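You operate a simulated robot arm through the tools that you are given. There is no shell and no other tool. Be economical: measure what you need, move in short steps, check, and stop when the job is done.

You are at the controls of a simulated robot arm. One attempt, no reset.

Task
Put the green box into rack drawer 2, mark that drawer FULL and mark drawer 4 OUT.
Fine: shut the drawer again. Set down upright: what you pick out.

Only the result counts: the job must be done as asked and must still hold three seconds after the hand-in. Knocking over, shifting, dropping, spilling or breaking anything else fails it.

Robot
A 7-joint arm with a two-finger parallel gripper on a trunk, on a base that drives. Base frame: it is fixed to the floor where the robot stands at the start and does not move with it; the origin is under the middle of the robot, x ahead of it, y to its left, z up. Lengths are in mm, angles in rad, forces in N, time in s.
With the tool pointing down near the work surface it reaches from about 340 to 760 mm from the robot's upright axis, wherever it stands. Its first joint turns from -2.007 to 2.007 rad. Places, roughly: green box, white box [250, -1500, 1000]; inside of rack drawer two [1200, -100, 1200]; rack drawer four [500, -1000, 1300]; rack drawer one [1400, 300, 1300]; rack drawer three [800, -600, 1300]; rack drawer two [1100, -100, 1300]; stock slide four [400, -900, 1100]; stock slide one [1300, 400, 1100]; stock slide three [700, -500, 1100]; stock slide two [1000, 0, 1100]. Payload 3.91 kg.
Tool frame: the origin (TCP) lies between the finger pads and is the grasp point; the fingertips stand 30 mm ahead of it; z points along the fingers, y is the line along which they close. The gripper opens to 110 mm. The fingers are 20 mm wide and 10 mm thick; the gripper's body (48 by 112 mm) begins 55 mm behind the TCP.
Orientation is that of the tool frame in the base frame, as a unit quaternion [w, x, y, z]. With the fingers straight down and closing along the base's y, the tool's x points along the base's -x, its y along +y and its z along -z.

Tools
- The arm moves only by the tool step_arm. Its argument "deltas" is a list of rows, each a list of 7 numbers: the turn, a rotation vector about the base's x, y, z in units of 60 degrees (1.0 is 60 degrees), then the shift along the base's x, y, z in units of 500 mm (1.0 is 500 mm), then the opening, from 0 (shut) to 1 (fully open). In form: [[wx, wy, wz, dx, dy, dz, gripper], ...]. A call has 1 to 20 rows; each row is the pose to reach, as a shift and turn from the pose commanded when the call began. A call with a number of a shift or a turn outside -1 to 1 is refused whole. Each row takes 0.2 s and may step no farther than 50 mm and 0.15 rad from the row before; otherwise, or with a gripper value out of range, the whole call is refused. Where a pose cannot be reached the arm comes as near as it can. A force on the tool above 40 N (or 10 N above the force at the start of the call, whichever is more), or a blocked arm, ends the call early, and 0.2 s more pass. The fingers move at their own pace (about 108 mm/s each) and stop on an object; they squeeze with about 31 N. The grip force told is the motor's: it shows also when the fingers shut on nothing. Time passes only in rows, and 0.2 s behind the last, so rows that repeat a pose let the fingers close. It gives the time, the measured TCP pose, the force on the tool (base axes), the opening and the grip force at its end, in the units of the frame above (readings bear some noise), with the torque about the TCP (base axes, N m) and any sound that the robot's microphone picked up.
- Cameras (640 x 400 px; columns grow to the right, rows downward): "scene" is now at [25, 119.7, 1699.6]; the picture's right is [-0.38, -0.93, 0.00], its down [-0.31, 0.13, -0.94] and it looks along [0.87, -0.36, -0.33] (base axes); focal length 283 px, centre (320, 200). "wrist" rides on the gripper at [72, 17, -103] in the tool frame; the picture's right is [-0.23, 0.97, 0.00], its down [-0.76, -0.18, -0.62] and it looks along [-0.61, -0.14, 0.78] (tool axes); focal length 222 px, centre (320, 200). There is no depth. A picture from a camera that has moved, and an enlarged one, comes with that camera's place and axes in the base frame and with its lens.
- capture(camera): a new picture of that camera. The clock stands still meanwhile.
- raise_lower(by): slides the trunk up (or, below 0, down) by that many mm; the arm and the scene camera ride with it, the base frame stays. It gives what a move gives, with no picture.
- roll_base(legs): drives the robot by 1 to 6 legs, each [ahead, turn to the left] in mm and rad, along the robot's own axes; the way and the turn of a leg run together, so that a leg with both is an arc; at most 1500 mm and 3.142 rad a leg. The arm and the cameras ride along, it lands a little off, and it stops where it bumps. It gives what a move gives.
- head_to(pan, tilt): turns the head with the scene camera to pan (to the left, within 2.705 rad either way) and tilt (down, from -0.506 to 1.204), counted from straight ahead of the robot. It gives what a move gives.
- close_up(camera, box): a new picture of the part [left, top, right, bottom] of that camera's present view, enlarged. The clock stands still meanwhile.
- sign_off(): hands the job in; it is judged then, once.

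Go step by step. Nothing tells you exact positions but the pictures and the camera data: compare them with the known pose of the tool, close in by small moves and look again before you grip or let go. The budget is 120 turns and 98 pictures, counting those below and the enlarged ones. Unless the task says otherwise, let go and move clear before handing in, and close with one line.

The tools are called after ">>>" as a command line: name --pt "numbers of a row" for each row, then --argument value for the rest, lists and objects as JSON in quotes. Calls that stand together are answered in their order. step_arm: Moves the arm, as the interface text tells. Its arguments: {"type":"object","properties":{"deltas":{"type":"array"}},"required":["deltas"]} The other tools are called the same way: raise_lower (by) slides the trunk up or down; roll_base (legs) drives the base; head_to (pan, tilt) turns the head that bears the scene camera; capture (camera) takes a picture; close_up (camera, box) takes an enlarged picture of a part of a camera's view; sign_off () hands the job in.

At the start:

```text
t: 0.0
eef_pos: [470.5, 25.3, 1503.8]
tool_rot: [0.0, 0.0, 1.0, 0.0]
wrist_force: [-0.4, -1.2, -0.4]
ft_torque: [0.01, 0.01, 0.01]
opening: 109.9
grasp_force: 0.0
trunk travel left (down, up): [-772.0, 218.0]
robot x, y, heading: [-3.7, -2.4, -0.002]
head pan, tilt: [-0.387, 0.34]
```

scene: 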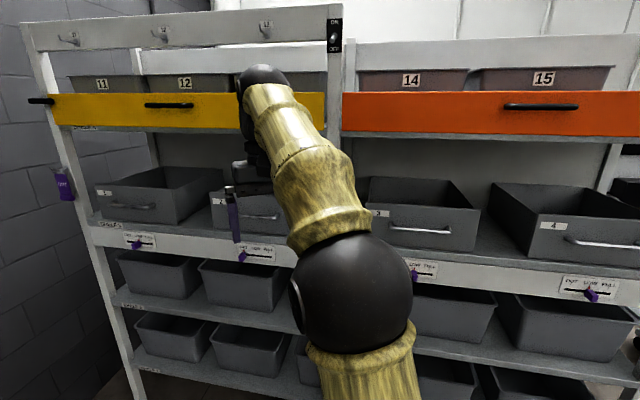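
wrist: 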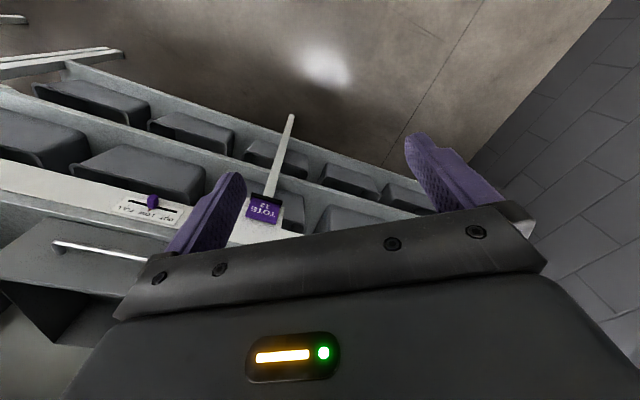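

I see a rack with numbered drawers and purple slides on labelled strips (OUT LOW FULL). I'll enlarge the drawers and look toward the boxes.

>>> close_up --camera "scene" --box '[80, 150, 300, 290]'

>>> close_up --camera "scene" --box '[360, 160, 640, 330]'

>>> head_to --pan -1.4 --tilt 0.4

>>> capture --camera "scene"

```text
2.86 times, centred on (190, 220) of scene
camera zoom: at [25.0, 119.7, 1699.6], right [-0.38, -0.93, 0.0], down [-0.31, 0.13, -0.94], along [0.87, -0.36, -0.33], focal length 809 px, centre (691, 143)
```

zoom: 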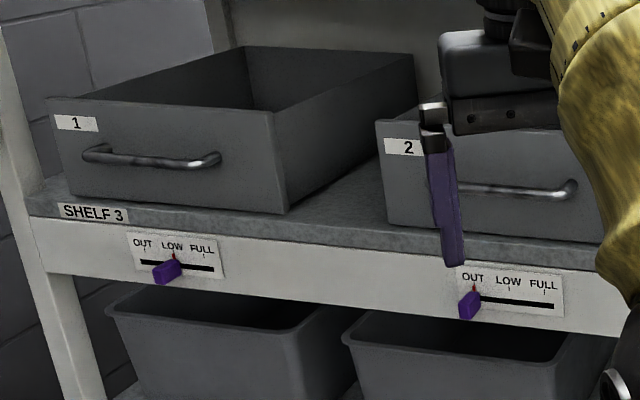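

```text
2.29 times, centred on (500, 245) of scene
camera zoom: at [25.0, 119.7, 1699.6], right [-0.38, -0.93, 0.0], down [-0.31, 0.13, -0.94], along [0.87, -0.36, -0.33], focal length 647 px, centre (-91, 97)
```

zoom: 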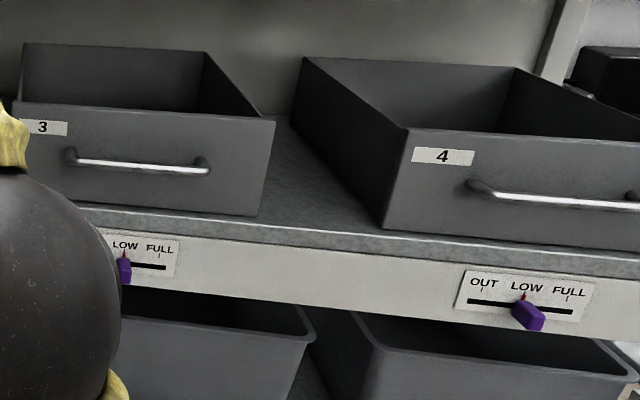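

```text
t: 1.3
eef_pos: [470.8, 26.1, 1504.9]
tool_rot: [0.0, 0.0, 1.0, -0.001]
wrist_force: [0.7, 0.2, 0.2]
ft_torque: [-0.01, 0.03, 0.01]
opening: 110.2
grasp_force: 0.1
trunk travel left (down, up): [-772.0, 218.0]
robot x, y, heading: [-1.4, 2.3, 0.001]
head pan, tilt: [-1.4, 0.4]
```

```text
93 pictures are left
camera scene: at [-45.4, 63.7, 1694.0], right [-0.99, -0.17, 0.0], down [-0.07, 0.38, -0.92], along [0.16, -0.91, -0.39], focal length 283 px, centre (320, 200)
```

scene: 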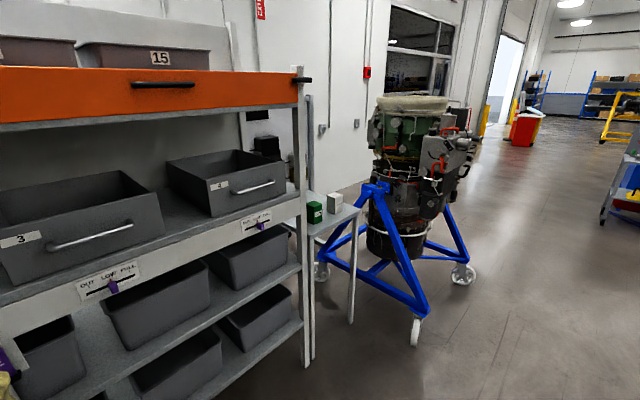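

The boxes stand on a small table right of the rack. Look closer at them.

>>> close_up --camera "scene" --box '[270, 170, 390, 245]'

>>> head_to --pan -0.75 --tilt 0.4

>>> capture --camera "scene"

```text
5.33 times, centred on (330, 208) of scene
camera zoom: at [-45.4, 63.7, 1694.0], right [-0.99, -0.17, 0.0], down [-0.07, 0.38, -0.92], along [0.16, -0.91, -0.39], focal length 1510 px, centre (267, 160)
```

zoom: 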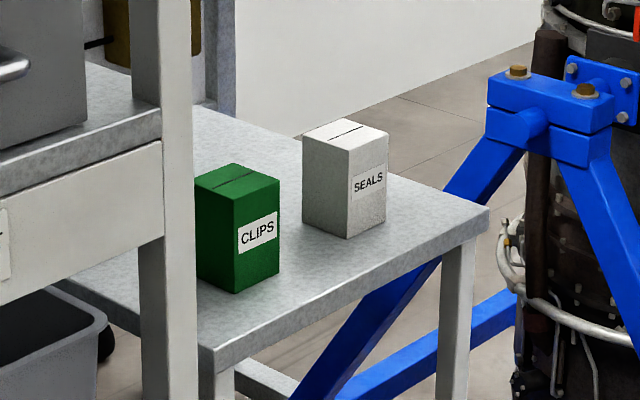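

```text
t: 2.3
eef_pos: [470.3, 24.7, 1505.3]
tool_rot: [0.0, 0.001, 1.0, 0.0]
wrist_force: [0.5, 0.6, 0.1]
ft_torque: [-0.03, -0.01, -0.04]
opening: 110.2
grasp_force: 0.1
trunk travel left (down, up): [-772.0, 218.0]
robot x, y, heading: [0.3, 2.4, 0.001]
head pan, tilt: [-0.75, 0.4]
```

```text
91 pictures are left
camera scene: at [6.4, 91.7, 1694.0], right [-0.68, -0.73, 0.0], down [-0.28, 0.27, -0.92], along [0.67, -0.63, -0.39], focal length 283 px, centre (320, 200)
```

scene: 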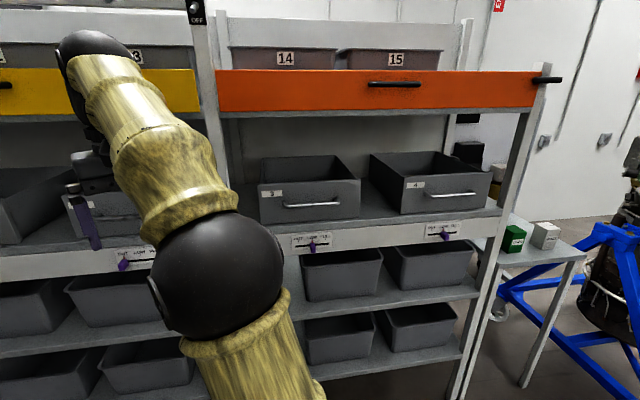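

The rack faces heading about -0.607 rad, with the robot's side normal to it n=(-0.82,0.57). I'll drive to a spot in front of drawer 2 and face the rack.

>>> roll_base --legs '[[0, 0.703], [579, 0], [0, -1.31]]'

>>> head_to --pan 0.0 --tilt 0.5

>>> capture --camera "scene"

>>> capture --camera "wrist"

```text
t: 10.7
eef_pos: [847.3, 127.8, 1505.1]
tool_rot: [0.001, 0.296, 0.955, 0.0]
wrist_force: [0.7, 0.2, -0.1]
ft_torque: [0.0, 0.0, 0.0]
opening: 110.0
grasp_force: 0.0
trunk travel left (down, up): [-772.0, 218.0]
robot x, y, heading: [444.9, 374.6, -0.601]
head pan, tilt: [-0.75, 0.4]
```

```text
t: 11.8
eef_pos: [847.5, 127.0, 1505.7]
tool_rot: [0.0, 0.297, 0.955, 0.0]
wrist_force: [0.0, 0.0, -0.1]
ft_torque: [0.02, -0.01, 0.01]
opening: 110.3
grasp_force: 0.1
trunk travel left (down, up): [-772.0, 218.0]
robot x, y, heading: [448.5, 371.2, -0.606]
head pan, tilt: [0.0, 0.499]
```

```text
90 pictures are left
camera scene: at [556.9, 483.6, 1684.9], right [-0.57, -0.82, 0.0], down [-0.39, 0.27, -0.88], along [0.72, -0.5, -0.48], focal length 283 px, centre (320, 200)
```

scene: 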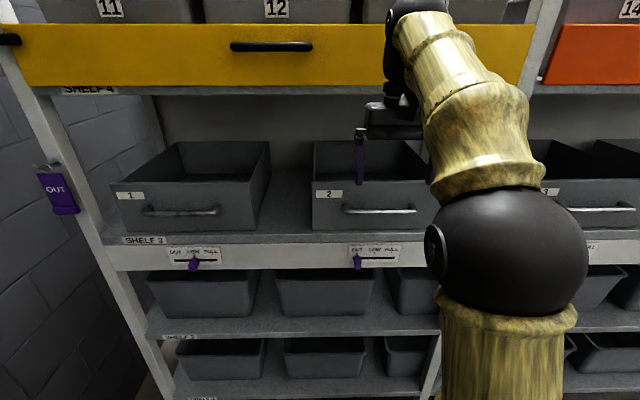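

```text
89 pictures are left
camera wrist: at [797.7, 181.9, 1607.5], right [0.74, 0.67, 0.0], down [0.53, -0.58, 0.62], along [0.42, -0.46, -0.78], focal length 222 px, centre (320, 200)
```

wrist: 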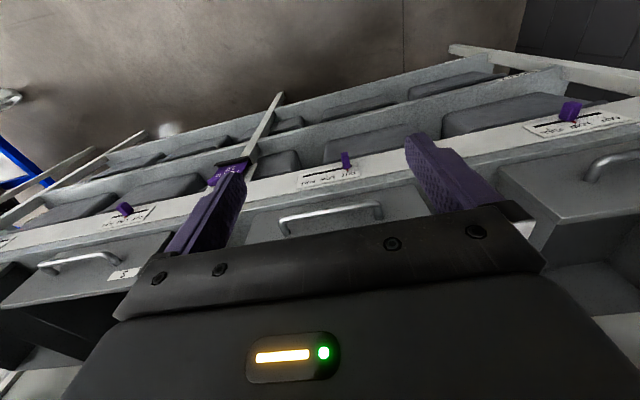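

Triangulating in rack-aligned axes (f into rack, r right): handle 2 at about f 833, r -563, z 1299; slide 2 knob at f 814, r -609, z 1136. I'll pitch the tool to horizontal in two halves, coming down and slightly forward.

>>> step_arm --pt "-0.071 -0.103 0 0.0164 -0.0114 -0.033 1" --pt "-0.143 -0.205 0 0.0329 -0.0228 -0.067 1" --pt "-0.214 -0.308 0 0.0493 -0.0342 -0.1 1" --pt "-0.285 -0.411 0 0.0657 -0.0456 -0.133 1" --pt "-0.357 -0.513 0 0.0822 -0.057 -0.167 1" --pt "-0.428 -0.616 0 0.0986 -0.0684 -0.2 1"

>>> step_arm --pt "-0.071 -0.103 0 0 0 -0.033 1" --pt "-0.143 -0.205 0 0 0 -0.067 1" --pt "-0.214 -0.308 0 0 0 -0.1 1" --pt "-0.285 -0.411 0 0 0 -0.133 1" --pt "-0.357 -0.513 0 0 0 -0.167 1" --pt "-0.428 -0.616 0 0 0 -0.2 1" --pt "-0.428 -0.616 0 0 0 -0.2 1"

>>> capture --camera "scene"

```text
t: 13.2
eef_pos: [896.8, 92.8, 1404.6]
tool_rot: [0.365, 0.274, 0.882, -0.116]
wrist_force: [0.0, 0.5, 0.9]
ft_torque: [0.01, -0.01, -0.02]
opening: 110.4
grasp_force: 0.0
trunk travel left (down, up): [-772.0, 218.0]
robot x, y, heading: [444.1, 372.0, -0.608]
head pan, tilt: [0.0, 0.499]
```

```text
t: 15.0
eef_pos: [933.2, 172.0, 1306.6]
tool_rot: [0.691, 0.147, 0.692, -0.15]
wrist_force: [0.6, -0.6, -0.9]
ft_torque: [0.01, 0.0, -0.01]
opening: 109.9
grasp_force: 0.0
out of reach, approached as far as the arm can: row 3, 6, 7
trunk travel left (down, up): [-772.0, 218.0]
robot x, y, heading: [446.5, 373.2, -0.606]
head pan, tilt: [0.0, 0.499]
stopped in row 7: the arm was blocked; the commanded pose is now the measured one
```

```text
88 pictures are left
camera scene: at [557.2, 482.9, 1684.9], right [-0.57, -0.82, 0.0], down [-0.39, 0.27, -0.88], along [0.72, -0.5, -0.48], focal length 283 px, centre (320, 200)
```

scene: 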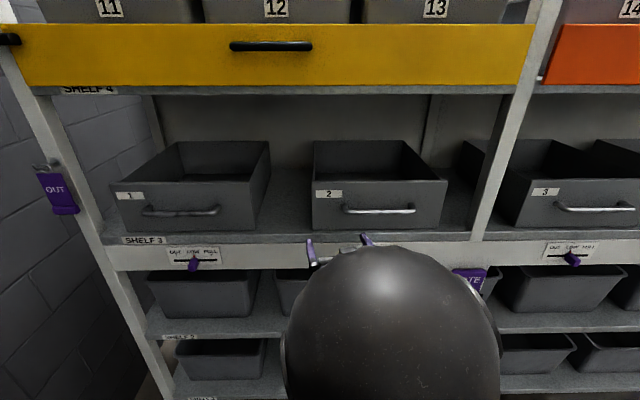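

The arm folded up because the target was too near; I'll back the base off 200 mm and then straighten the tool.

>>> roll_base --legs '[[-200, 0]]'

>>> capture --camera "scene"

```text
t: 16.6
eef_pos: [768.6, 287.2, 1308.8]
tool_rot: [0.691, 0.146, 0.692, -0.15]
wrist_force: [0.2, -0.8, -0.6]
ft_torque: [0.02, 0.03, -0.03]
opening: 110.0
grasp_force: 0.1
trunk travel left (down, up): [-772.0, 218.0]
robot x, y, heading: [280.7, 488.9, -0.604]
head pan, tilt: [0.0, 0.499]
```

```text
87 pictures are left
camera scene: at [391.3, 598.0, 1684.9], right [-0.57, -0.82, 0.0], down [-0.39, 0.27, -0.88], along [0.72, -0.5, -0.48], focal length 283 px, centre (320, 200)
```

scene: 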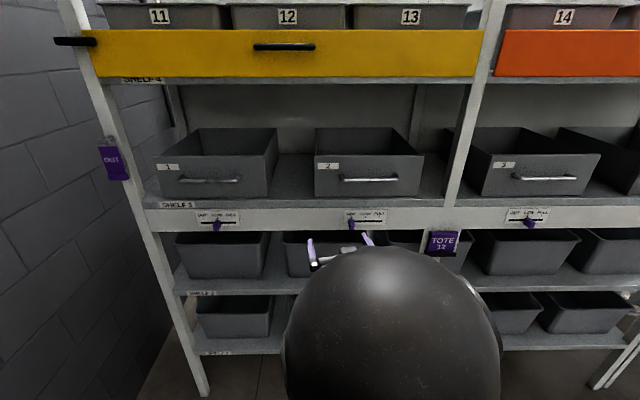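

Tool is already horizontal but yawed 10° off and left. I'll straighten yaw and centre on drawer 2 ahead of the robot.

>>> step_arm --pt "0 0 -0.03 0.0145 -0.055 0 1" --pt "0 0 -0.06 0.029 -0.11 0 1" --pt "0 0 -0.09 0.0435 -0.165 0 1" --pt "0 0 -0.12 0.058 -0.22 0 1" --pt "0 0 -0.15 0.0725 -0.276 0 1" --pt "0 0 -0.177 0.087 -0.331 0 1" --pt "0 0 -0.177 0.087 -0.331 0 1"

>>> capture --camera "scene"

```text
t: 18.2
eef_pos: [769.2, 176.5, 1356.9]
tool_rot: [0.674, 0.209, 0.676, -0.213]
wrist_force: [0.2, -0.7, -0.6]
ft_torque: [0.01, 0.01, -0.01]
opening: 110.1
grasp_force: 0.0
out of reach, approached as far as the arm can: row 2, 3, 4, 5, 6, 7
trunk travel left (down, up): [-772.0, 218.0]
robot x, y, heading: [284.6, 489.3, -0.601]
head pan, tilt: [0.0, 0.499]
```

```text
86 pictures are left
camera scene: at [392.6, 597.2, 1684.8], right [-0.57, -0.82, 0.0], down [-0.39, 0.27, -0.88], along [0.72, -0.5, -0.48], focal length 283 px, centre (320, 200)
```

scene: 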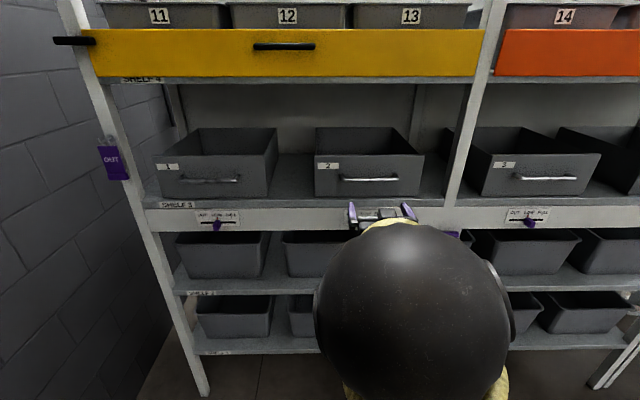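

The arm prefers to be higher relative to the trunk; extend forward and up, then lower the trunk.

>>> step_arm --pt "0 0 0 0.041 -0.0285 0.05 1" --pt "0 0 0 0.082 -0.057 0.1 1" --pt "0 0 0 0.123 -0.0855 0.15 1" --pt "0 0 0 0.164 -0.114 0.2 1" --pt "0 0 0 0.164 -0.114 0.2 1"

>>> raise_lower --by -160

>>> capture --camera "scene"

```text
t: 19.4
eef_pos: [826.0, 147.4, 1473.3]
tool_rot: [0.673, 0.211, 0.675, -0.215]
wrist_force: [-0.5, -0.1, -0.2]
ft_torque: [-0.01, 0.03, 0.0]
opening: 109.9
grasp_force: 0.0
out of reach, approached as far as the arm can: row 1, 2, 3, 4, 5
trunk travel left (down, up): [-772.0, 218.0]
robot x, y, heading: [281.8, 486.2, -0.603]
head pan, tilt: [0.0, 0.499]
```

```text
t: 21.2
eef_pos: [826.7, 148.5, 1311.5]
tool_rot: [0.674, 0.211, 0.675, -0.214]
wrist_force: [0.4, -1.0, -0.4]
ft_torque: [-0.02, 0.02, -0.03]
opening: 109.9
grasp_force: 0.0
trunk travel left (down, up): [-612.0, 378.0]
robot x, y, heading: [283.6, 489.4, -0.607]
head pan, tilt: [0.0, 0.499]
```

```text
85 pictures are left
camera scene: at [392.4, 597.1, 1524.9], right [-0.57, -0.82, 0.0], down [-0.39, 0.27, -0.88], along [0.72, -0.5, -0.48], focal length 283 px, centre (320, 200)
```

scene: 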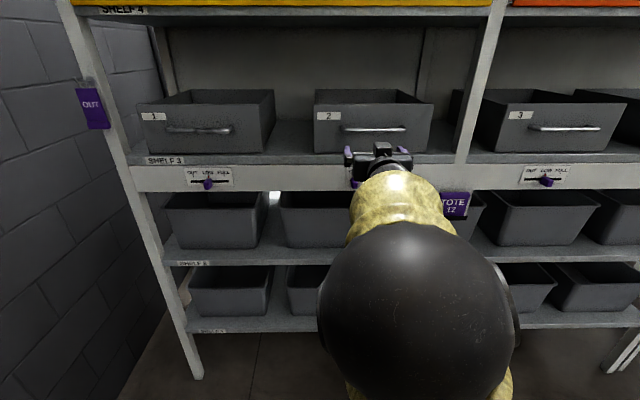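

Try extending farther at this trunk height and see whether it is reachable.

>>> step_arm --pt "0 0 0 0.05 -0.035 0 1" --pt "0 0 0 0.1 -0.07 0 1" --pt "0 0 0 0.15 -0.105 0 1" --pt "0 0 0 0.15 -0.105 0 1"

```text
t: 22.2
eef_pos: [840.1, 155.3, 1329.8]
tool_rot: [0.674, 0.209, 0.676, -0.213]
wrist_force: [-0.4, -0.4, 0.3]
ft_torque: [0.02, 0.02, 0.02]
opening: 109.9
grasp_force: 0.0
out of reach, approached as far as the arm can: row 1, 2, 3, 4
trunk travel left (down, up): [-612.0, 378.0]
robot x, y, heading: [276.4, 485.3, -0.602]
head pan, tilt: [0.0, 0.499]
```

It isn't moving forward, so a wrist limit binds; I'll pitch the tool 40° downward and look.

>>> step_arm --pt "0.076 0.109 0 0 0 0 1" --pt "0.152 0.219 0 0 0 0 1" --pt "0.228 0.328 0 0 0 0 1" --pt "0.304 0.438 0 0 0 0 1" --pt "0.38 0.547 0 0 0 0 1" --pt "0.38 0.547 0 0 0 0 1" --pt "0.38 0.547 0 0 0 0 1"

>>> capture --camera "scene"

```text
t: 23.8
eef_pos: [806.7, 186.8, 1320.5]
tool_rot: [0.402, 0.27, 0.865, -0.128]
wrist_force: [0.1, -0.7, -0.5]
ft_torque: [-0.01, 0.04, 0.01]
opening: 109.9
grasp_force: 0.0
out of reach, approached as far as the arm can: row 3, 4, 5, 6, 7
trunk travel left (down, up): [-612.0, 378.0]
robot x, y, heading: [280.9, 487.3, -0.6]
head pan, tilt: [0.0, 0.499]
```

```text
84 pictures are left
camera scene: at [392.5, 597.1, 1524.9], right [-0.57, -0.82, 0.0], down [-0.39, 0.27, -0.88], along [0.72, -0.5, -0.48], focal length 283 px, centre (320, 200)
```

scene: 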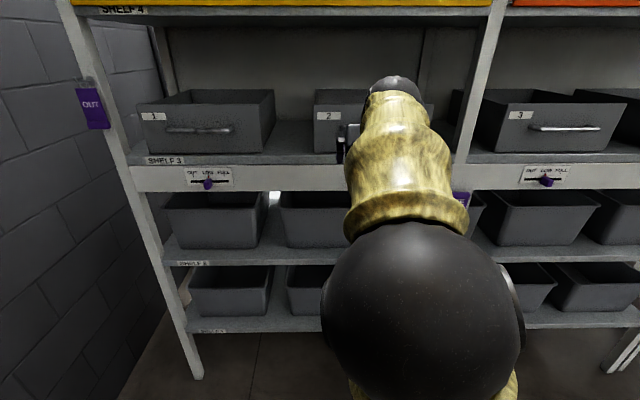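

I'll send a null move to learn whether the commanded pose is beyond reach.

>>> step_arm --pt "0 0 0 0 0 0 1"

>>> capture --camera "wrist"

```text
t: 24.2
eef_pos: [806.3, 185.8, 1319.1]
tool_rot: [0.403, 0.269, 0.865, -0.128]
wrist_force: [-1.0, 0.3, -0.3]
ft_torque: [0.01, 0.0, 0.0]
opening: 110.0
grasp_force: 0.1
trunk travel left (down, up): [-612.0, 378.0]
robot x, y, heading: [279.1, 483.2, -0.603]
head pan, tilt: [0.0, 0.499]
```

```text
83 pictures are left
camera wrist: at [713.5, 270.9, 1329.8], right [0.67, 0.72, 0.17], down [-0.09, -0.15, 0.98], along [0.73, -0.68, -0.04], focal length 222 px, centre (320, 200)
```

wrist: 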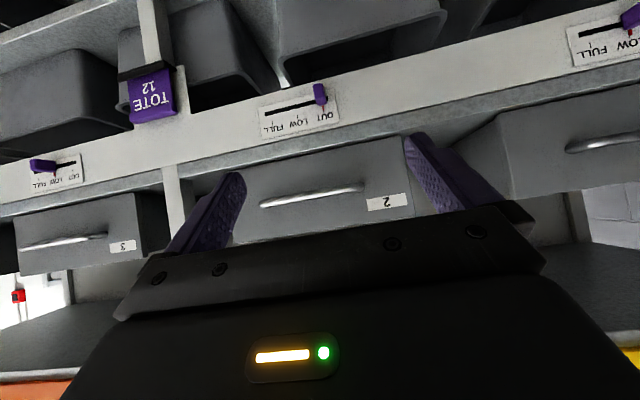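

The command now equals the measured pose. With this pitched tool, test moving forward 120 mm.

>>> step_arm --pt "0 0 0 0.049 -0.034 0 1" --pt "0 0 0 0.099 -0.068 0 1" --pt "0 0 0 0.148 -0.103 0 1" --pt "0 0 0 0.197 -0.137 0 1" --pt "0 0 0 0.197 -0.137 0 1"

>>> capture --camera "scene"

```text
t: 25.4
eef_pos: [816.3, 194.1, 1309.4]
tool_rot: [0.403, 0.269, 0.866, -0.128]
wrist_force: [-0.1, -0.5, 0.5]
ft_torque: [0.03, 0.01, 0.01]
opening: 109.9
grasp_force: 0.0
out of reach, approached as far as the arm can: row 1, 2, 3, 4, 5
trunk travel left (down, up): [-612.0, 378.0]
robot x, y, heading: [283.4, 489.3, -0.598]
head pan, tilt: [0.0, 0.499]
```

```text
82 pictures are left
camera scene: at [392.5, 597.1, 1524.9], right [-0.57, -0.82, 0.0], down [-0.39, 0.27, -0.88], along [0.72, -0.5, -0.48], focal length 283 px, centre (320, 200)
```

scene: 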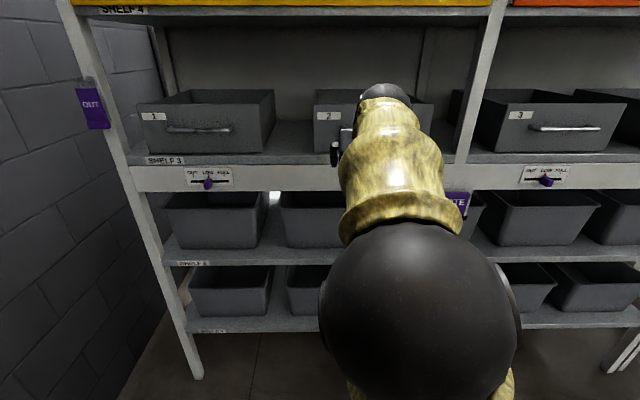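

Look down at the arm itself to understand its configuration.

>>> head_to --pan -0.3 --tilt 1.1

>>> capture --camera "scene"

```text
t: 26.4
eef_pos: [816.4, 193.0, 1310.1]
tool_rot: [0.402, 0.269, 0.866, -0.127]
wrist_force: [-0.3, -0.1, 0.4]
ft_torque: [0.0, -0.01, -0.06]
opening: 109.9
grasp_force: 0.0
trunk travel left (down, up): [-612.0, 378.0]
robot x, y, heading: [283.3, 489.9, -0.605]
head pan, tilt: [-0.3, 1.1]
```

```text
81 pictures are left
camera scene: at [356.7, 599.1, 1477.2], right [-0.78, -0.62, 0.0], down [-0.55, 0.7, -0.45], along [0.28, -0.36, -0.89], focal length 283 px, centre (320, 200)
```

scene: 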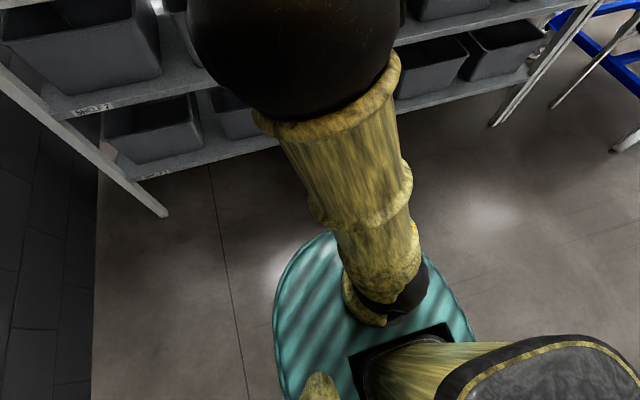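

The shoulder is low (about z 980 now) so I was over-stretched upward; raise the trunk and bring the arm down and forward instead.

>>> raise_lower --by 260

>>> step_arm --pt "0 0 0 0.02 -0.03 -0.08 1" --pt "0 0 0 0.04 -0.06 -0.16 1" --pt "0 0 0 0.06 -0.09 -0.24 1" --pt "0 0 0 0.08 -0.12 -0.32 1" --pt "0 0 0 0.1 -0.15 -0.4 1" --pt "0 0 0 0.12 -0.18 -0.48 1" --pt "0 0 0 0.12 -0.18 -0.48 1"

>>> head_to --pan 0 --tilt 0.65

>>> capture --camera "scene"

```text
t: 29.1
eef_pos: [816.6, 193.4, 1570.2]
tool_rot: [0.402, 0.269, 0.866, -0.128]
wrist_force: [0.4, -0.7, -0.6]
ft_torque: [0.0, 0.0, 0.01]
opening: 110.1
grasp_force: 0.1
trunk travel left (down, up): [-872.0, 118.0]
robot x, y, heading: [280.5, 484.1, -0.599]
head pan, tilt: [-0.3, 1.1]
```

```text
t: 30.7
eef_pos: [790.1, 193.9, 1402.8]
tool_rot: [0.403, 0.269, 0.865, -0.128]
wrist_force: [-0.2, 0.9, 0.2]
ft_torque: [-0.02, 0.03, 0.02]
opening: 109.7
grasp_force: 0.0
out of reach, approached as far as the arm can: row 1, 2, 3, 4, 5, 6, 7
trunk travel left (down, up): [-872.0, 118.0]
robot x, y, heading: [279.1, 486.5, -0.606]
head pan, tilt: [-0.3, 1.1]
```

```text
t: 31.6
eef_pos: [789.3, 194.4, 1402.4]
tool_rot: [0.402, 0.269, 0.866, -0.127]
wrist_force: [0.5, -0.5, 0.5]
ft_torque: [0.0, -0.01, -0.05]
opening: 109.6
grasp_force: 0.0
trunk travel left (down, up): [-872.0, 118.0]
robot x, y, heading: [280.1, 485.5, -0.601]
head pan, tilt: [0.0, 0.649]
```

```text
80 pictures are left
camera scene: at [389.1, 599.4, 1771.4], right [-0.57, -0.82, 0.0], down [-0.5, 0.34, -0.8], along [0.66, -0.45, -0.61], focal length 283 px, centre (320, 200)
```

scene: 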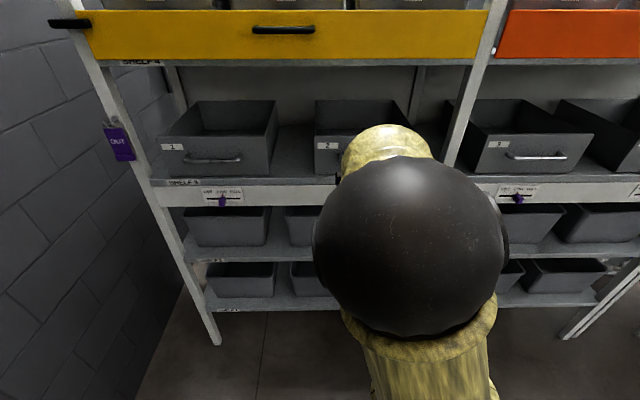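

The solver seems stuck in an awkward elbow configuration; I'll return to the tool-down starting posture to reset it.

>>> step_arm --pt "0.06 0.085 0 -0.027 0.011 0.05 1" --pt "0.119 0.171 0 -0.055 0.022 0.1 1" --pt "0.178 0.256 0 -0.082 0.033 0.15 1" --pt "0.238 0.342 0 -0.109 0.044 0.2 1" --pt "0.297 0.427 0 -0.136 0.055 0.25 1" --pt "0.356 0.513 0 -0.164 0.066 0.3 1" --pt "0.416 0.598 0 -0.19 0.077 0.35 1" --pt "0.475 0.684 0 -0.218 0.088 0.4 1" --pt "0.475 0.684 0 -0.218 0.088 0.4 1"

>>> capture --camera "scene"

```text
t: 33.6
eef_pos: [646.4, 274.6, 1577.2]
tool_rot: [0.001, 0.297, 0.955, 0.0]
wrist_force: [-0.4, 0.1, 1.0]
ft_torque: [-0.03, 0.0, -0.01]
opening: 109.9
grasp_force: 0.0
out of reach, approached as far as the arm can: row 6, 7, 8, 9
trunk travel left (down, up): [-872.0, 118.0]
robot x, y, heading: [283.7, 490.5, -0.598]
head pan, tilt: [0.0, 0.649]
```

```text
79 pictures are left
camera scene: at [389.3, 599.3, 1771.5], right [-0.57, -0.82, 0.0], down [-0.5, 0.34, -0.8], along [0.66, -0.45, -0.6], focal length 283 px, centre (320, 200)
```

scene: 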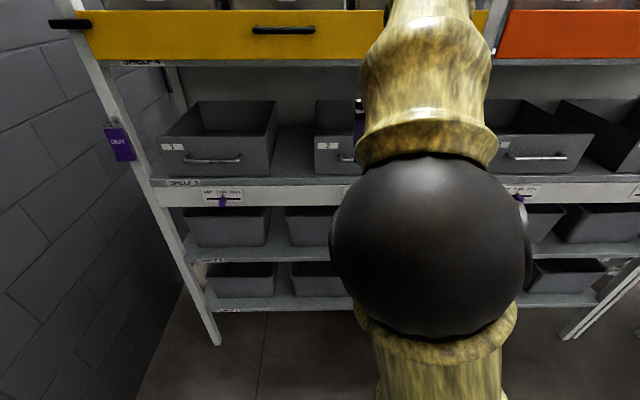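

Extend forward and down with tool down to straighten the elbow.

>>> step_arm --pt "0 0 0 0.035 -0.025 -0.06 1" --pt "0 0 0 0.07 -0.05 -0.12 1" --pt "0 0 0 0.105 -0.075 -0.18 1" --pt "0 0 0 0.14 -0.1 -0.24 1" --pt "0 0 0 0.175 -0.125 -0.3 1" --pt "0 0 0 0.21 -0.15 -0.36 1" --pt "0 0 0 0.245 -0.175 -0.42 1" --pt "0 0 0 0.28 -0.2 -0.48 1" --pt "0 0 0 0.315 -0.22 -0.54 1" --pt "0 0 0 0.315 -0.22 -0.54 1"

>>> capture --camera "scene"

```text
t: 35.8
eef_pos: [677.3, 282.9, 1367.5]
tool_rot: [0.0, 0.297, 0.955, -0.001]
wrist_force: [-0.4, 0.4, -0.5]
ft_torque: [0.0, 0.0, 0.02]
opening: 109.8
grasp_force: 0.1
out of reach, approached as far as the arm can: row 1, 2, 3, 4, 5, 6, 7, 8, 9, 10
trunk travel left (down, up): [-872.0, 118.0]
robot x, y, heading: [284.0, 487.1, -0.602]
head pan, tilt: [0.0, 0.649]
```

```text
78 pictures are left
camera scene: at [389.1, 599.5, 1771.5], right [-0.57, -0.82, 0.0], down [-0.5, 0.34, -0.8], along [0.66, -0.45, -0.6], focal length 283 px, centre (320, 200)
```

scene: 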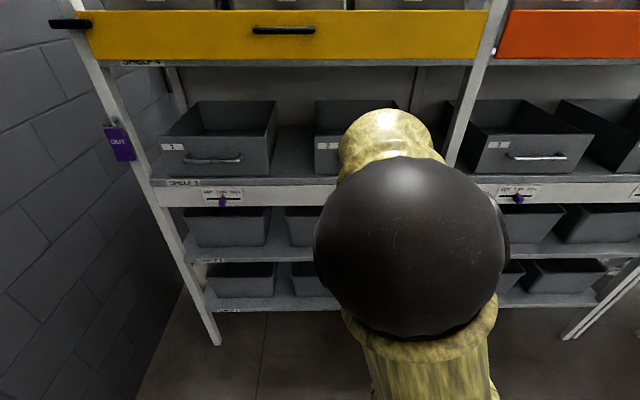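

Test whether a wrist joint is at its limit: yaw the tool by 40° and then try extending.

>>> step_arm --pt "0 0 0.13 0 0 0 1" --pt "0 0 0.26 0 0 0 1" --pt "0 0 0.39 0 0 0 1" --pt "0 0 0.52 0 0 0 1" --pt "0 0 0.65 0 0 0 1" --pt "0 0 0.65 0.05 -0.035 0 1" --pt "0 0 0.65 0.1 -0.07 0 1" --pt "0 0 0.65 0.1 -0.07 0 1"

```text
t: 37.6
eef_pos: [686.5, 289.6, 1374.2]
tool_rot: [0.001, -0.039, 0.999, 0.0]
wrist_force: [0.6, -0.2, -0.1]
ft_torque: [0.0, -0.01, 0.01]
opening: 110.4
grasp_force: 0.1
out of reach, approached as far as the arm can: row 6, 7, 8
trunk travel left (down, up): [-872.0, 118.0]
robot x, y, heading: [282.0, 488.0, -0.602]
head pan, tilt: [0.0, 0.649]
```

Yaw is free but forward isn't. Test sideways motion to the right, then to the left.

>>> step_arm --pt "0 0 0 -0.04 -0.057 0 1" --pt "0 0 0 -0.08 -0.115 0 1" --pt "0 0 0 -0.12 -0.172 0 1" --pt "0 0 0 -0.16 -0.23 0 1" --pt "0 0 0 -0.2 -0.287 0 1" --pt "0 0 0 -0.2 -0.287 0 1"

>>> capture --camera "scene"

```text
t: 39.0
eef_pos: [571.1, 201.9, 1388.5]
tool_rot: [0.0, -0.039, 0.999, -0.001]
wrist_force: [0.8, 0.2, -0.6]
ft_torque: [0.0, 0.01, -0.01]
opening: 109.8
grasp_force: 0.1
out of reach, approached as far as the arm can: row 1, 2, 3, 4, 5, 6
trunk travel left (down, up): [-872.0, 118.0]
robot x, y, heading: [285.0, 487.9, -0.6]
head pan, tilt: [0.0, 0.649]
```

```text
77 pictures are left
camera scene: at [389.3, 599.7, 1771.5], right [-0.57, -0.82, 0.0], down [-0.5, 0.34, -0.8], along [0.66, -0.45, -0.6], focal length 283 px, centre (320, 200)
```

scene: 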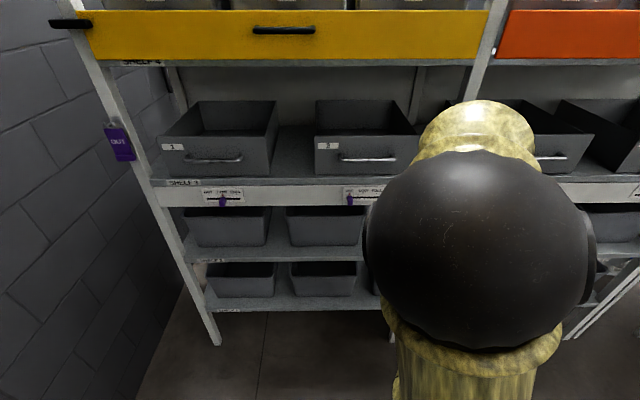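

It moves on a circle of fixed radius, which suggests a shoulder singularity (upper arm vertical). I'll swing the arm round to the right over open floor, then extend there.

>>> step_arm --pt "0 0 -0.07 -0.064 -0.056 0 1" --pt "0 0 -0.14 -0.132 -0.106 0 1" --pt "0 0 -0.21 -0.206 -0.148 0 1" --pt "0 0 -0.28 -0.282 -0.182 0 1" --pt "0 0 -0.35 -0.362 -0.208 0 1" --pt "0 0 -0.42 -0.446 -0.226 0 1" --pt "0 0 -0.49 -0.53 -0.234 0 1" --pt "0 0 -0.56 -0.614 -0.234 0 1" --pt "0 0 -0.63 -0.698 -0.226 0 1" --pt "0 0 -0.7 -0.782 -0.208 0 1" --pt "0 0 -0.77 -0.862 -0.182 0 1" --pt "0 0 -0.84 -0.938 -0.148 0 1" --pt "0 0 -0.84 -0.938 -0.148 0 1"

>>> step_arm --pt "0 0 0 -0.035 -0.07 0 1" --pt "0 0 0 -0.07 -0.14 0 1" --pt "0 0 0 -0.105 -0.21 0 1" --pt "0 0 0 -0.14 -0.28 0 1" --pt "0 0 0 -0.14 -0.28 0 1"

```text
t: 41.8
eef_pos: [229.9, 199.3, 1368.3]
tool_rot: [0.072, 0.368, 0.926, -0.046]
wrist_force: [-0.8, 0.0, -0.5]
ft_torque: [0.0, 0.0, -0.02]
opening: 110.3
grasp_force: 0.0
out of reach, approached as far as the arm can: row 1, 2, 3, 4, 5, 6, 7, 8, 9, 10, 11, 12, 13
trunk travel left (down, up): [-872.0, 118.0]
robot x, y, heading: [281.8, 485.3, -0.604]
head pan, tilt: [0.0, 0.649]
```

```text
t: 43.0
eef_pos: [160.2, 62.3, 1365.9]
tool_rot: [0.071, 0.369, 0.926, -0.046]
wrist_force: [1.2, 0.0, -0.3]
ft_torque: [0.0, 0.04, -0.01]
opening: 109.8
grasp_force: 0.0
out of reach, approached as far as the arm can: row 1, 2
trunk travel left (down, up): [-872.0, 118.0]
robot x, y, heading: [278.9, 488.6, -0.603]
head pan, tilt: [0.0, 0.649]
```

It now extends to the side. Extend further out, then swing back to the front.

>>> step_arm --pt "0 0 0 -0.018 -0.064 0 1" --pt "0 0 0 -0.036 -0.129 0 1" --pt "0 0 0 -0.054 -0.193 0 1" --pt "0 0 0 -0.072 -0.257 0 1" --pt "0 0 0 -0.09 -0.322 0 1" --pt "0 0 0 -0.108 -0.386 0 1" --pt "0 0 0 -0.108 -0.386 0 1"

>>> head_to --pan -0.9 --tilt 0.9

>>> capture --camera "scene"

```text
t: 44.6
eef_pos: [106.2, -131.5, 1367.2]
tool_rot: [0.071, 0.369, 0.926, -0.046]
wrist_force: [0.0, 0.1, -0.4]
ft_torque: [-0.04, 0.06, 0.01]
opening: 109.9
grasp_force: 0.0
trunk travel left (down, up): [-872.0, 118.0]
robot x, y, heading: [283.3, 489.3, -0.605]
head pan, tilt: [0.0, 0.649]
```

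```text
t: 45.8
eef_pos: [105.9, -132.1, 1366.4]
tool_rot: [0.072, 0.368, 0.926, -0.045]
wrist_force: [0.1, -0.2, 0.5]
ft_torque: [-0.02, 0.0, 0.0]
opening: 110.0
grasp_force: 0.0
trunk travel left (down, up): [-872.0, 118.0]
robot x, y, heading: [280.3, 484.4, -0.598]
head pan, tilt: [-0.901, 0.901]
```

```text
76 pictures are left
camera scene: at [322.7, 573.2, 1751.0], right [-1.0, -0.07, 0.0], down [-0.05, 0.78, -0.62], along [0.04, -0.62, -0.78], focal length 283 px, centre (320, 200)
```

scene: 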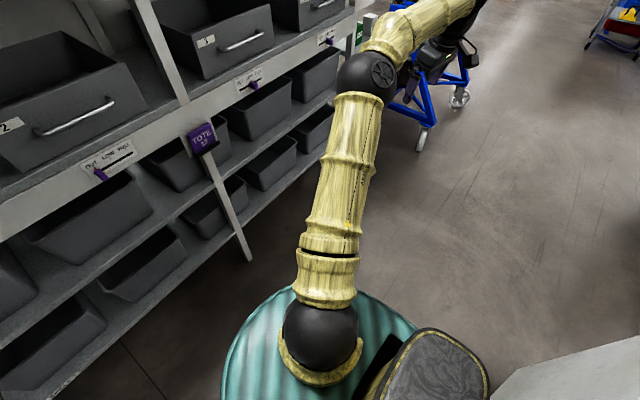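

The arm is now nicely extended. Swing it round to the front along an arc at 640 mm radius.

>>> step_arm --pt "0 0 0.01 0.086 -0.014 0 1" --pt "0 0 0.02 0.174 -0.03 0 1" --pt "0 0 0.03 0.262 -0.038 0 1" --pt "0 0 0.04 0.352 -0.042 0 1" --pt "0 0 0.05 0.442 -0.038 0 1" --pt "0 0 0.06 0.53 -0.03 0 1" --pt "0 0 0.07 0.618 -0.014 0 1" --pt "0 0 0.08 0.704 0.008 0 1" --pt "0 0 0.09 0.79 0.036 0 1" --pt "0 0 0.1 0.872 0.068 0 1" --pt "0 0 0.11 0.952 0.108 0 1"

>>> step_arm --pt "0 0 0.01 0.078 0.044 0 1" --pt "0 0 0.02 0.152 0.094 0 1" --pt "0 0 0.03 0.222 0.15 0 1" --pt "0 0 0.035 0.29 0.21 0 1" --pt "0 0 0.035 0.352 0.274 0 1" --pt "0 0 0.035 0.408 0.342 0 1" --pt "0 0 0.035 0.448 0.396 0 1" --pt "0 0 0.035 0.448 0.396 0 1"

>>> head_to --pan 0 --tilt 0.6

>>> capture --camera "scene"

```text
t: 48.2
eef_pos: [581.5, -74.3, 1365.7]
tool_rot: [0.074, 0.315, 0.945, -0.043]
wrist_force: [0.3, 0.7, 0.1]
ft_torque: [-0.01, 0.02, 0.01]
opening: 110.0
grasp_force: 0.0
trunk travel left (down, up): [-872.0, 118.0]
robot x, y, heading: [280.2, 482.1, -0.605]
head pan, tilt: [-0.901, 0.901]
```

```text
t: 50.0
eef_pos: [801.9, 121.2, 1365.9]
tool_rot: [0.075, 0.297, 0.951, -0.04]
wrist_force: [0.4, -0.4, 0.3]
ft_torque: [0.0, -0.01, -0.01]
opening: 110.0
grasp_force: 0.0
trunk travel left (down, up): [-872.0, 118.0]
robot x, y, heading: [280.7, 484.0, -0.607]
head pan, tilt: [-0.901, 0.901]
```

```text
t: 51.2
eef_pos: [802.7, 121.2, 1365.9]
tool_rot: [0.075, 0.297, 0.951, -0.04]
wrist_force: [-0.3, 0.4, 0.1]
ft_torque: [0.01, -0.02, 0.01]
opening: 110.1
grasp_force: 0.1
trunk travel left (down, up): [-872.0, 118.0]
robot x, y, heading: [283.8, 484.1, -0.601]
head pan, tilt: [0.0, 0.6]
```

```text
75 pictures are left
camera scene: at [390.4, 598.4, 1775.7], right [-0.57, -0.82, 0.0], down [-0.47, 0.32, -0.82], along [0.68, -0.47, -0.57], focal length 283 px, centre (320, 200)
```

scene: 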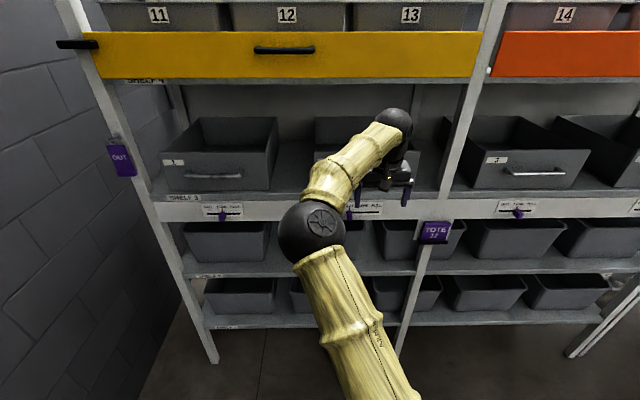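

The arm is now in a relaxed posture at the drawer's line. Now turn the tool to horizontal with the fingers closing vertically, half first.

>>> step_arm --pt "0.018 -0.1 -0.072 0 0 0 1" --pt "0.036 -0.2 -0.144 0 0 0 1" --pt "0.054 -0.301 -0.216 0 0 0 1" --pt "0.073 -0.402 -0.289 0 0 0 1" --pt "0.091 -0.502 -0.361 0 0 0 1" --pt "0.109 -0.603 -0.433 0 0 0 1" --pt "0.127 -0.703 -0.505 0 0 0 1" --pt "0.145 -0.803 -0.577 0 0 0 1" --pt "0.145 -0.803 -0.577 0 0 0 1"

>>> step_arm --pt "0.018 -0.1 -0.072 0 0 0 1" --pt "0.036 -0.2 -0.144 0 0 0 1" --pt "0.054 -0.301 -0.216 0 0 0 1" --pt "0.073 -0.402 -0.289 0 0 0 1" --pt "0.091 -0.502 -0.361 0 0 0 1" --pt "0.109 -0.603 -0.433 0 0 0 1" --pt "0.127 -0.703 -0.505 0 0 0 1" --pt "0.145 -0.803 -0.577 0 0 0 1" --pt "0.145 -0.803 -0.577 0 0 0 1"

>>> capture --camera "scene"

>>> capture --camera "wrist"

```text
t: 53.2
eef_pos: [803.5, 121.4, 1365.0]
tool_rot: [0.414, 0.554, 0.71, 0.132]
wrist_force: [-0.2, -0.3, -0.2]
ft_torque: [0.03, 0.02, 0.0]
opening: 110.0
grasp_force: 0.0
trunk travel left (down, up): [-872.0, 118.0]
robot x, y, heading: [281.9, 488.9, -0.6]
head pan, tilt: [0.0, 0.6]
```

```text
t: 55.2
eef_pos: [802.2, 122.6, 1366.1]
tool_rot: [0.642, 0.662, 0.279, 0.268]
wrist_force: [0.3, -0.6, -0.3]
ft_torque: [0.0, -0.01, -0.05]
opening: 110.0
grasp_force: 0.2
trunk travel left (down, up): [-872.0, 118.0]
robot x, y, heading: [282.6, 485.2, -0.6]
head pan, tilt: [0.0, 0.6]
```

```text
74 pictures are left
camera scene: at [390.1, 598.6, 1775.8], right [-0.57, -0.82, 0.0], down [-0.47, 0.32, -0.83], along [0.68, -0.47, -0.56], focal length 283 px, centre (320, 200)
```

scene: 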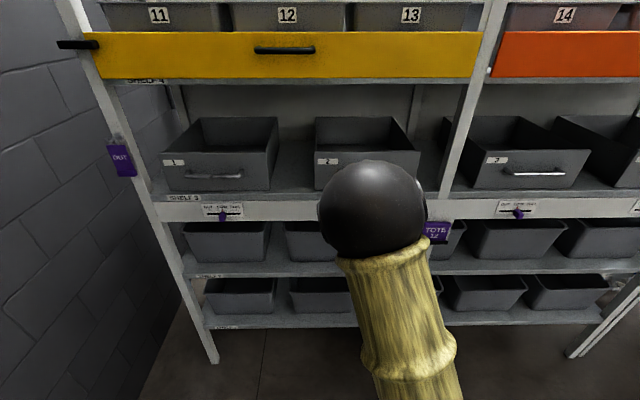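

```text
73 pictures are left
camera wrist: at [780.9, 245.3, 1385.7], right [-0.13, -0.18, 0.97], down [-0.98, -0.11, -0.15], along [0.13, -0.98, -0.16], focal length 222 px, centre (320, 200)
```

wrist: 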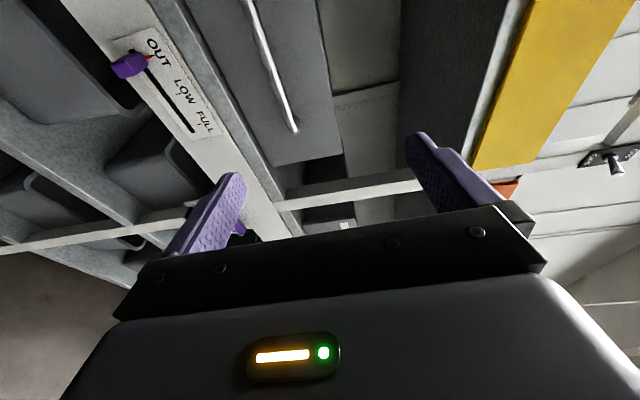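

Works without limits. Correct yaw by +9.7°, come down to handle height, then drive forward 150 mm.

>>> step_arm --pt "0 0 0.08 0 0 -0.067 1" --pt "0 0 0.162 0 0 -0.134 1" --pt "0 0 0.162 0 0 -0.134 1"

>>> roll_base --legs '[[150, 0]]'

>>> capture --camera "wrist"

>>> capture --camera "scene"

```text
t: 56.0
eef_pos: [802.5, 124.5, 1298.9]
tool_rot: [0.616, 0.635, 0.336, 0.324]
wrist_force: [-0.5, 0.0, 0.6]
ft_torque: [0.01, -0.02, 0.01]
opening: 110.3
grasp_force: 0.1
trunk travel left (down, up): [-872.0, 118.0]
robot x, y, heading: [279.6, 490.0, -0.6]
head pan, tilt: [0.0, 0.6]
```

```text
t: 57.4
eef_pos: [926.9, 39.2, 1297.9]
tool_rot: [0.616, 0.635, 0.336, 0.322]
wrist_force: [-0.1, 0.4, 0.2]
ft_torque: [-0.02, 0.01, 0.04]
opening: 110.0
grasp_force: 0.0
trunk travel left (down, up): [-872.0, 118.0]
robot x, y, heading: [404.5, 402.5, -0.597]
head pan, tilt: [0.0, 0.6]
```

```text
72 pictures are left
camera wrist: at [884.7, 155.8, 1317.6], right [-0.1, -0.2, 0.97], down [-0.95, -0.27, -0.15], along [0.3, -0.94, -0.17], focal length 222 px, centre (320, 200)
```

wrist: 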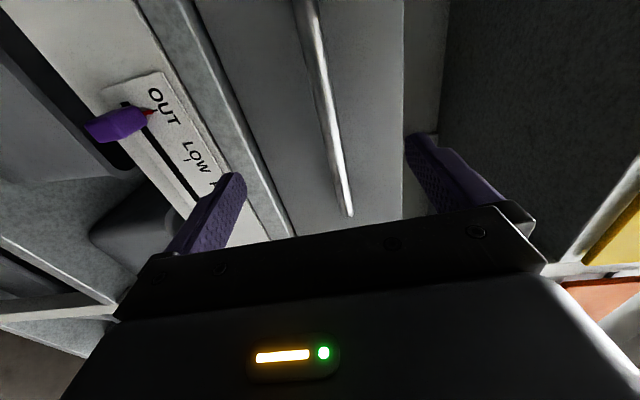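

```text
71 pictures are left
camera scene: at [515.4, 512.7, 1775.7], right [-0.57, -0.82, 0.0], down [-0.47, 0.32, -0.82], along [0.68, -0.47, -0.57], focal length 283 px, centre (320, 200)
```

scene: 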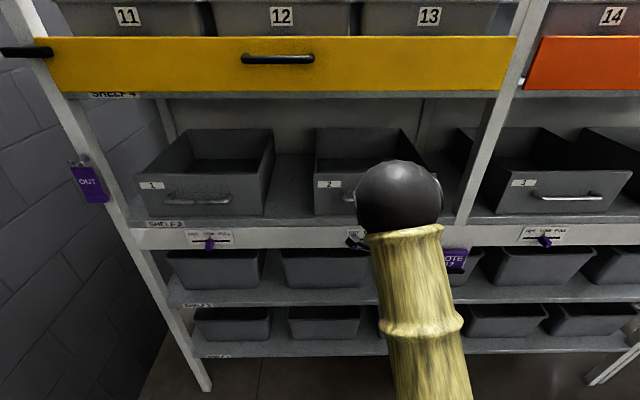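

The bar lies between the fingers at about z 1303. Advance 90 mm onto it.

>>> step_arm --pt "0 0 0 0.037 -0.0257 0.006 1" --pt "0 0 0 0.074 -0.0513 0.006 1" --pt "0 0 0 0.111 -0.077 0.006 1" --pt "0 0 0 0.14 -0.0975 0.006 1" --pt "0 0 0 0.14 -0.0975 0.006 1"

>>> capture --camera "wrist"

```text
t: 58.5
eef_pos: [992.8, -8.8, 1302.2]
tool_rot: [0.617, 0.635, 0.334, 0.322]
wrist_force: [-10.1, 6.7, 0.1]
ft_torque: [-0.34, -0.65, 0.08]
opening: 109.8
grasp_force: 0.0
trunk travel left (down, up): [-872.0, 118.0]
robot x, y, heading: [403.6, 402.6, -0.601]
head pan, tilt: [0.0, 0.6]
```

```text
70 pictures are left
camera wrist: at [950.2, 109.1, 1321.3], right [-0.1, -0.2, 0.97], down [-0.95, -0.27, -0.16], along [0.3, -0.94, -0.16], focal length 222 px, centre (320, 200)
```

wrist: 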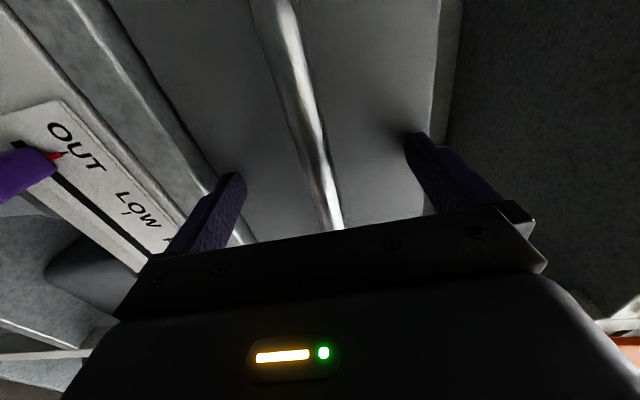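

Fingertips touch the drawer front. Back off 4 mm and close on the bar.

>>> step_arm --pt "0 0 0 -0.012 0.0085 0 0.6" --pt "0 0 0 -0.012 0.0085 0 0.2" --pt "0 0 0 -0.012 0.0085 0 0" --pt "0 0 0 -0.012 0.0085 0 0" --pt "0 0 0 -0.012 0.0085 0 0"

>>> capture --camera "wrist"

```text
t: 59.8
eef_pos: [988.1, -5.3, 1306.0]
tool_rot: [0.619, 0.632, 0.335, 0.324]
wrist_force: [1.4, -1.2, 21.1]
ft_torque: [0.18, -0.11, -0.08]
opening: 15.7
grasp_force: 45.3
trunk travel left (down, up): [-872.0, 118.0]
robot x, y, heading: [404.0, 399.6, -0.602]
head pan, tilt: [0.0, 0.6]
```

```text
69 pictures are left
camera wrist: at [945.2, 112.8, 1324.1], right [-0.11, -0.2, 0.97], down [-0.95, -0.27, -0.16], along [0.3, -0.94, -0.16], focal length 222 px, centre (320, 200)
```

wrist: 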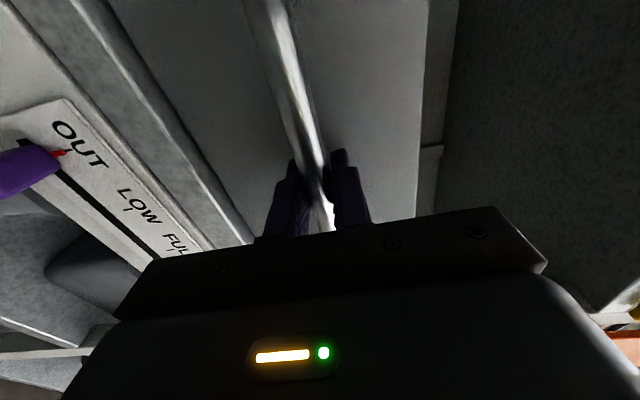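

Gripped. Pull 60 mm with the arm and check the force.

>>> step_arm --pt "0 0 0 0 0 0.008 0" --pt "0 0 0 -0.025 0.0171 0.008 0" --pt "0 0 0 -0.05 0.0342 0.008 0" --pt "0 0 0 -0.075 0.0513 0.008 0" --pt "0 0 0 -0.0986 0.0684 0.008 0" --pt "0 0 0 -0.0986 0.0684 0.008 0"

>>> capture --camera "scene"

```text
t: 61.1
eef_pos: [941.2, 27.8, 1305.9]
tool_rot: [0.616, 0.636, 0.335, 0.322]
wrist_force: [-4.8, -8.3, 3.7]
ft_torque: [0.08, -0.1, 0.58]
opening: 15.5
grasp_force: 44.7
trunk travel left (down, up): [-872.0, 118.0]
robot x, y, heading: [403.5, 400.9, -0.601]
head pan, tilt: [0.0, 0.6]
```

```text
68 pictures are left
camera scene: at [512.0, 512.3, 1775.9], right [-0.57, -0.82, 0.0], down [-0.47, 0.32, -0.83], along [0.68, -0.47, -0.56], focal length 283 px, centre (320, 200)
```

scene: 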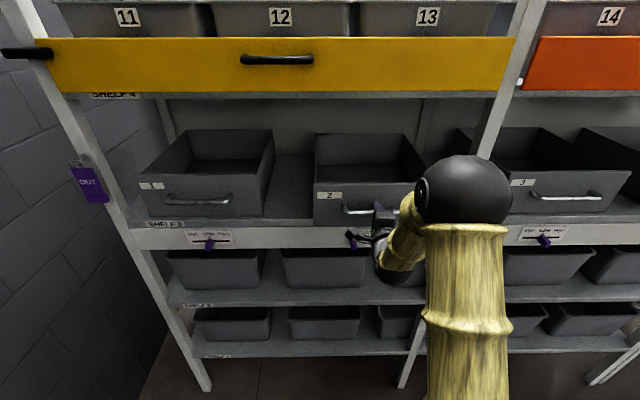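

The drawer slides freely. Pull the rest by reversing the base 130 mm.

>>> roll_base --legs '[[-130, 0]]'

>>> capture --camera "scene"

```text
t: 62.4
eef_pos: [829.3, 99.9, 1306.6]
tool_rot: [0.615, 0.637, 0.335, 0.322]
wrist_force: [-13.7, -17.7, -2.7]
ft_torque: [0.06, 0.1, -0.81]
opening: 15.7
grasp_force: 45.4
trunk travel left (down, up): [-872.0, 118.0]
robot x, y, heading: [297.8, 477.3, -0.599]
head pan, tilt: [0.0, 0.6]
```

```text
67 pictures are left
camera scene: at [400.3, 584.6, 1776.2], right [-0.56, -0.83, 0.0], down [-0.46, 0.32, -0.83], along [0.68, -0.46, -0.56], focal length 283 px, centre (320, 200)
```

scene: 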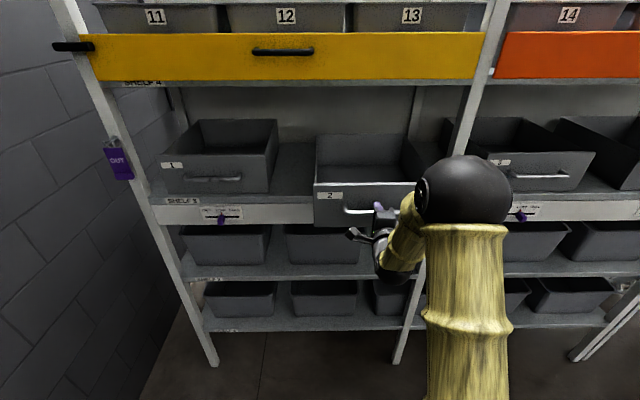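

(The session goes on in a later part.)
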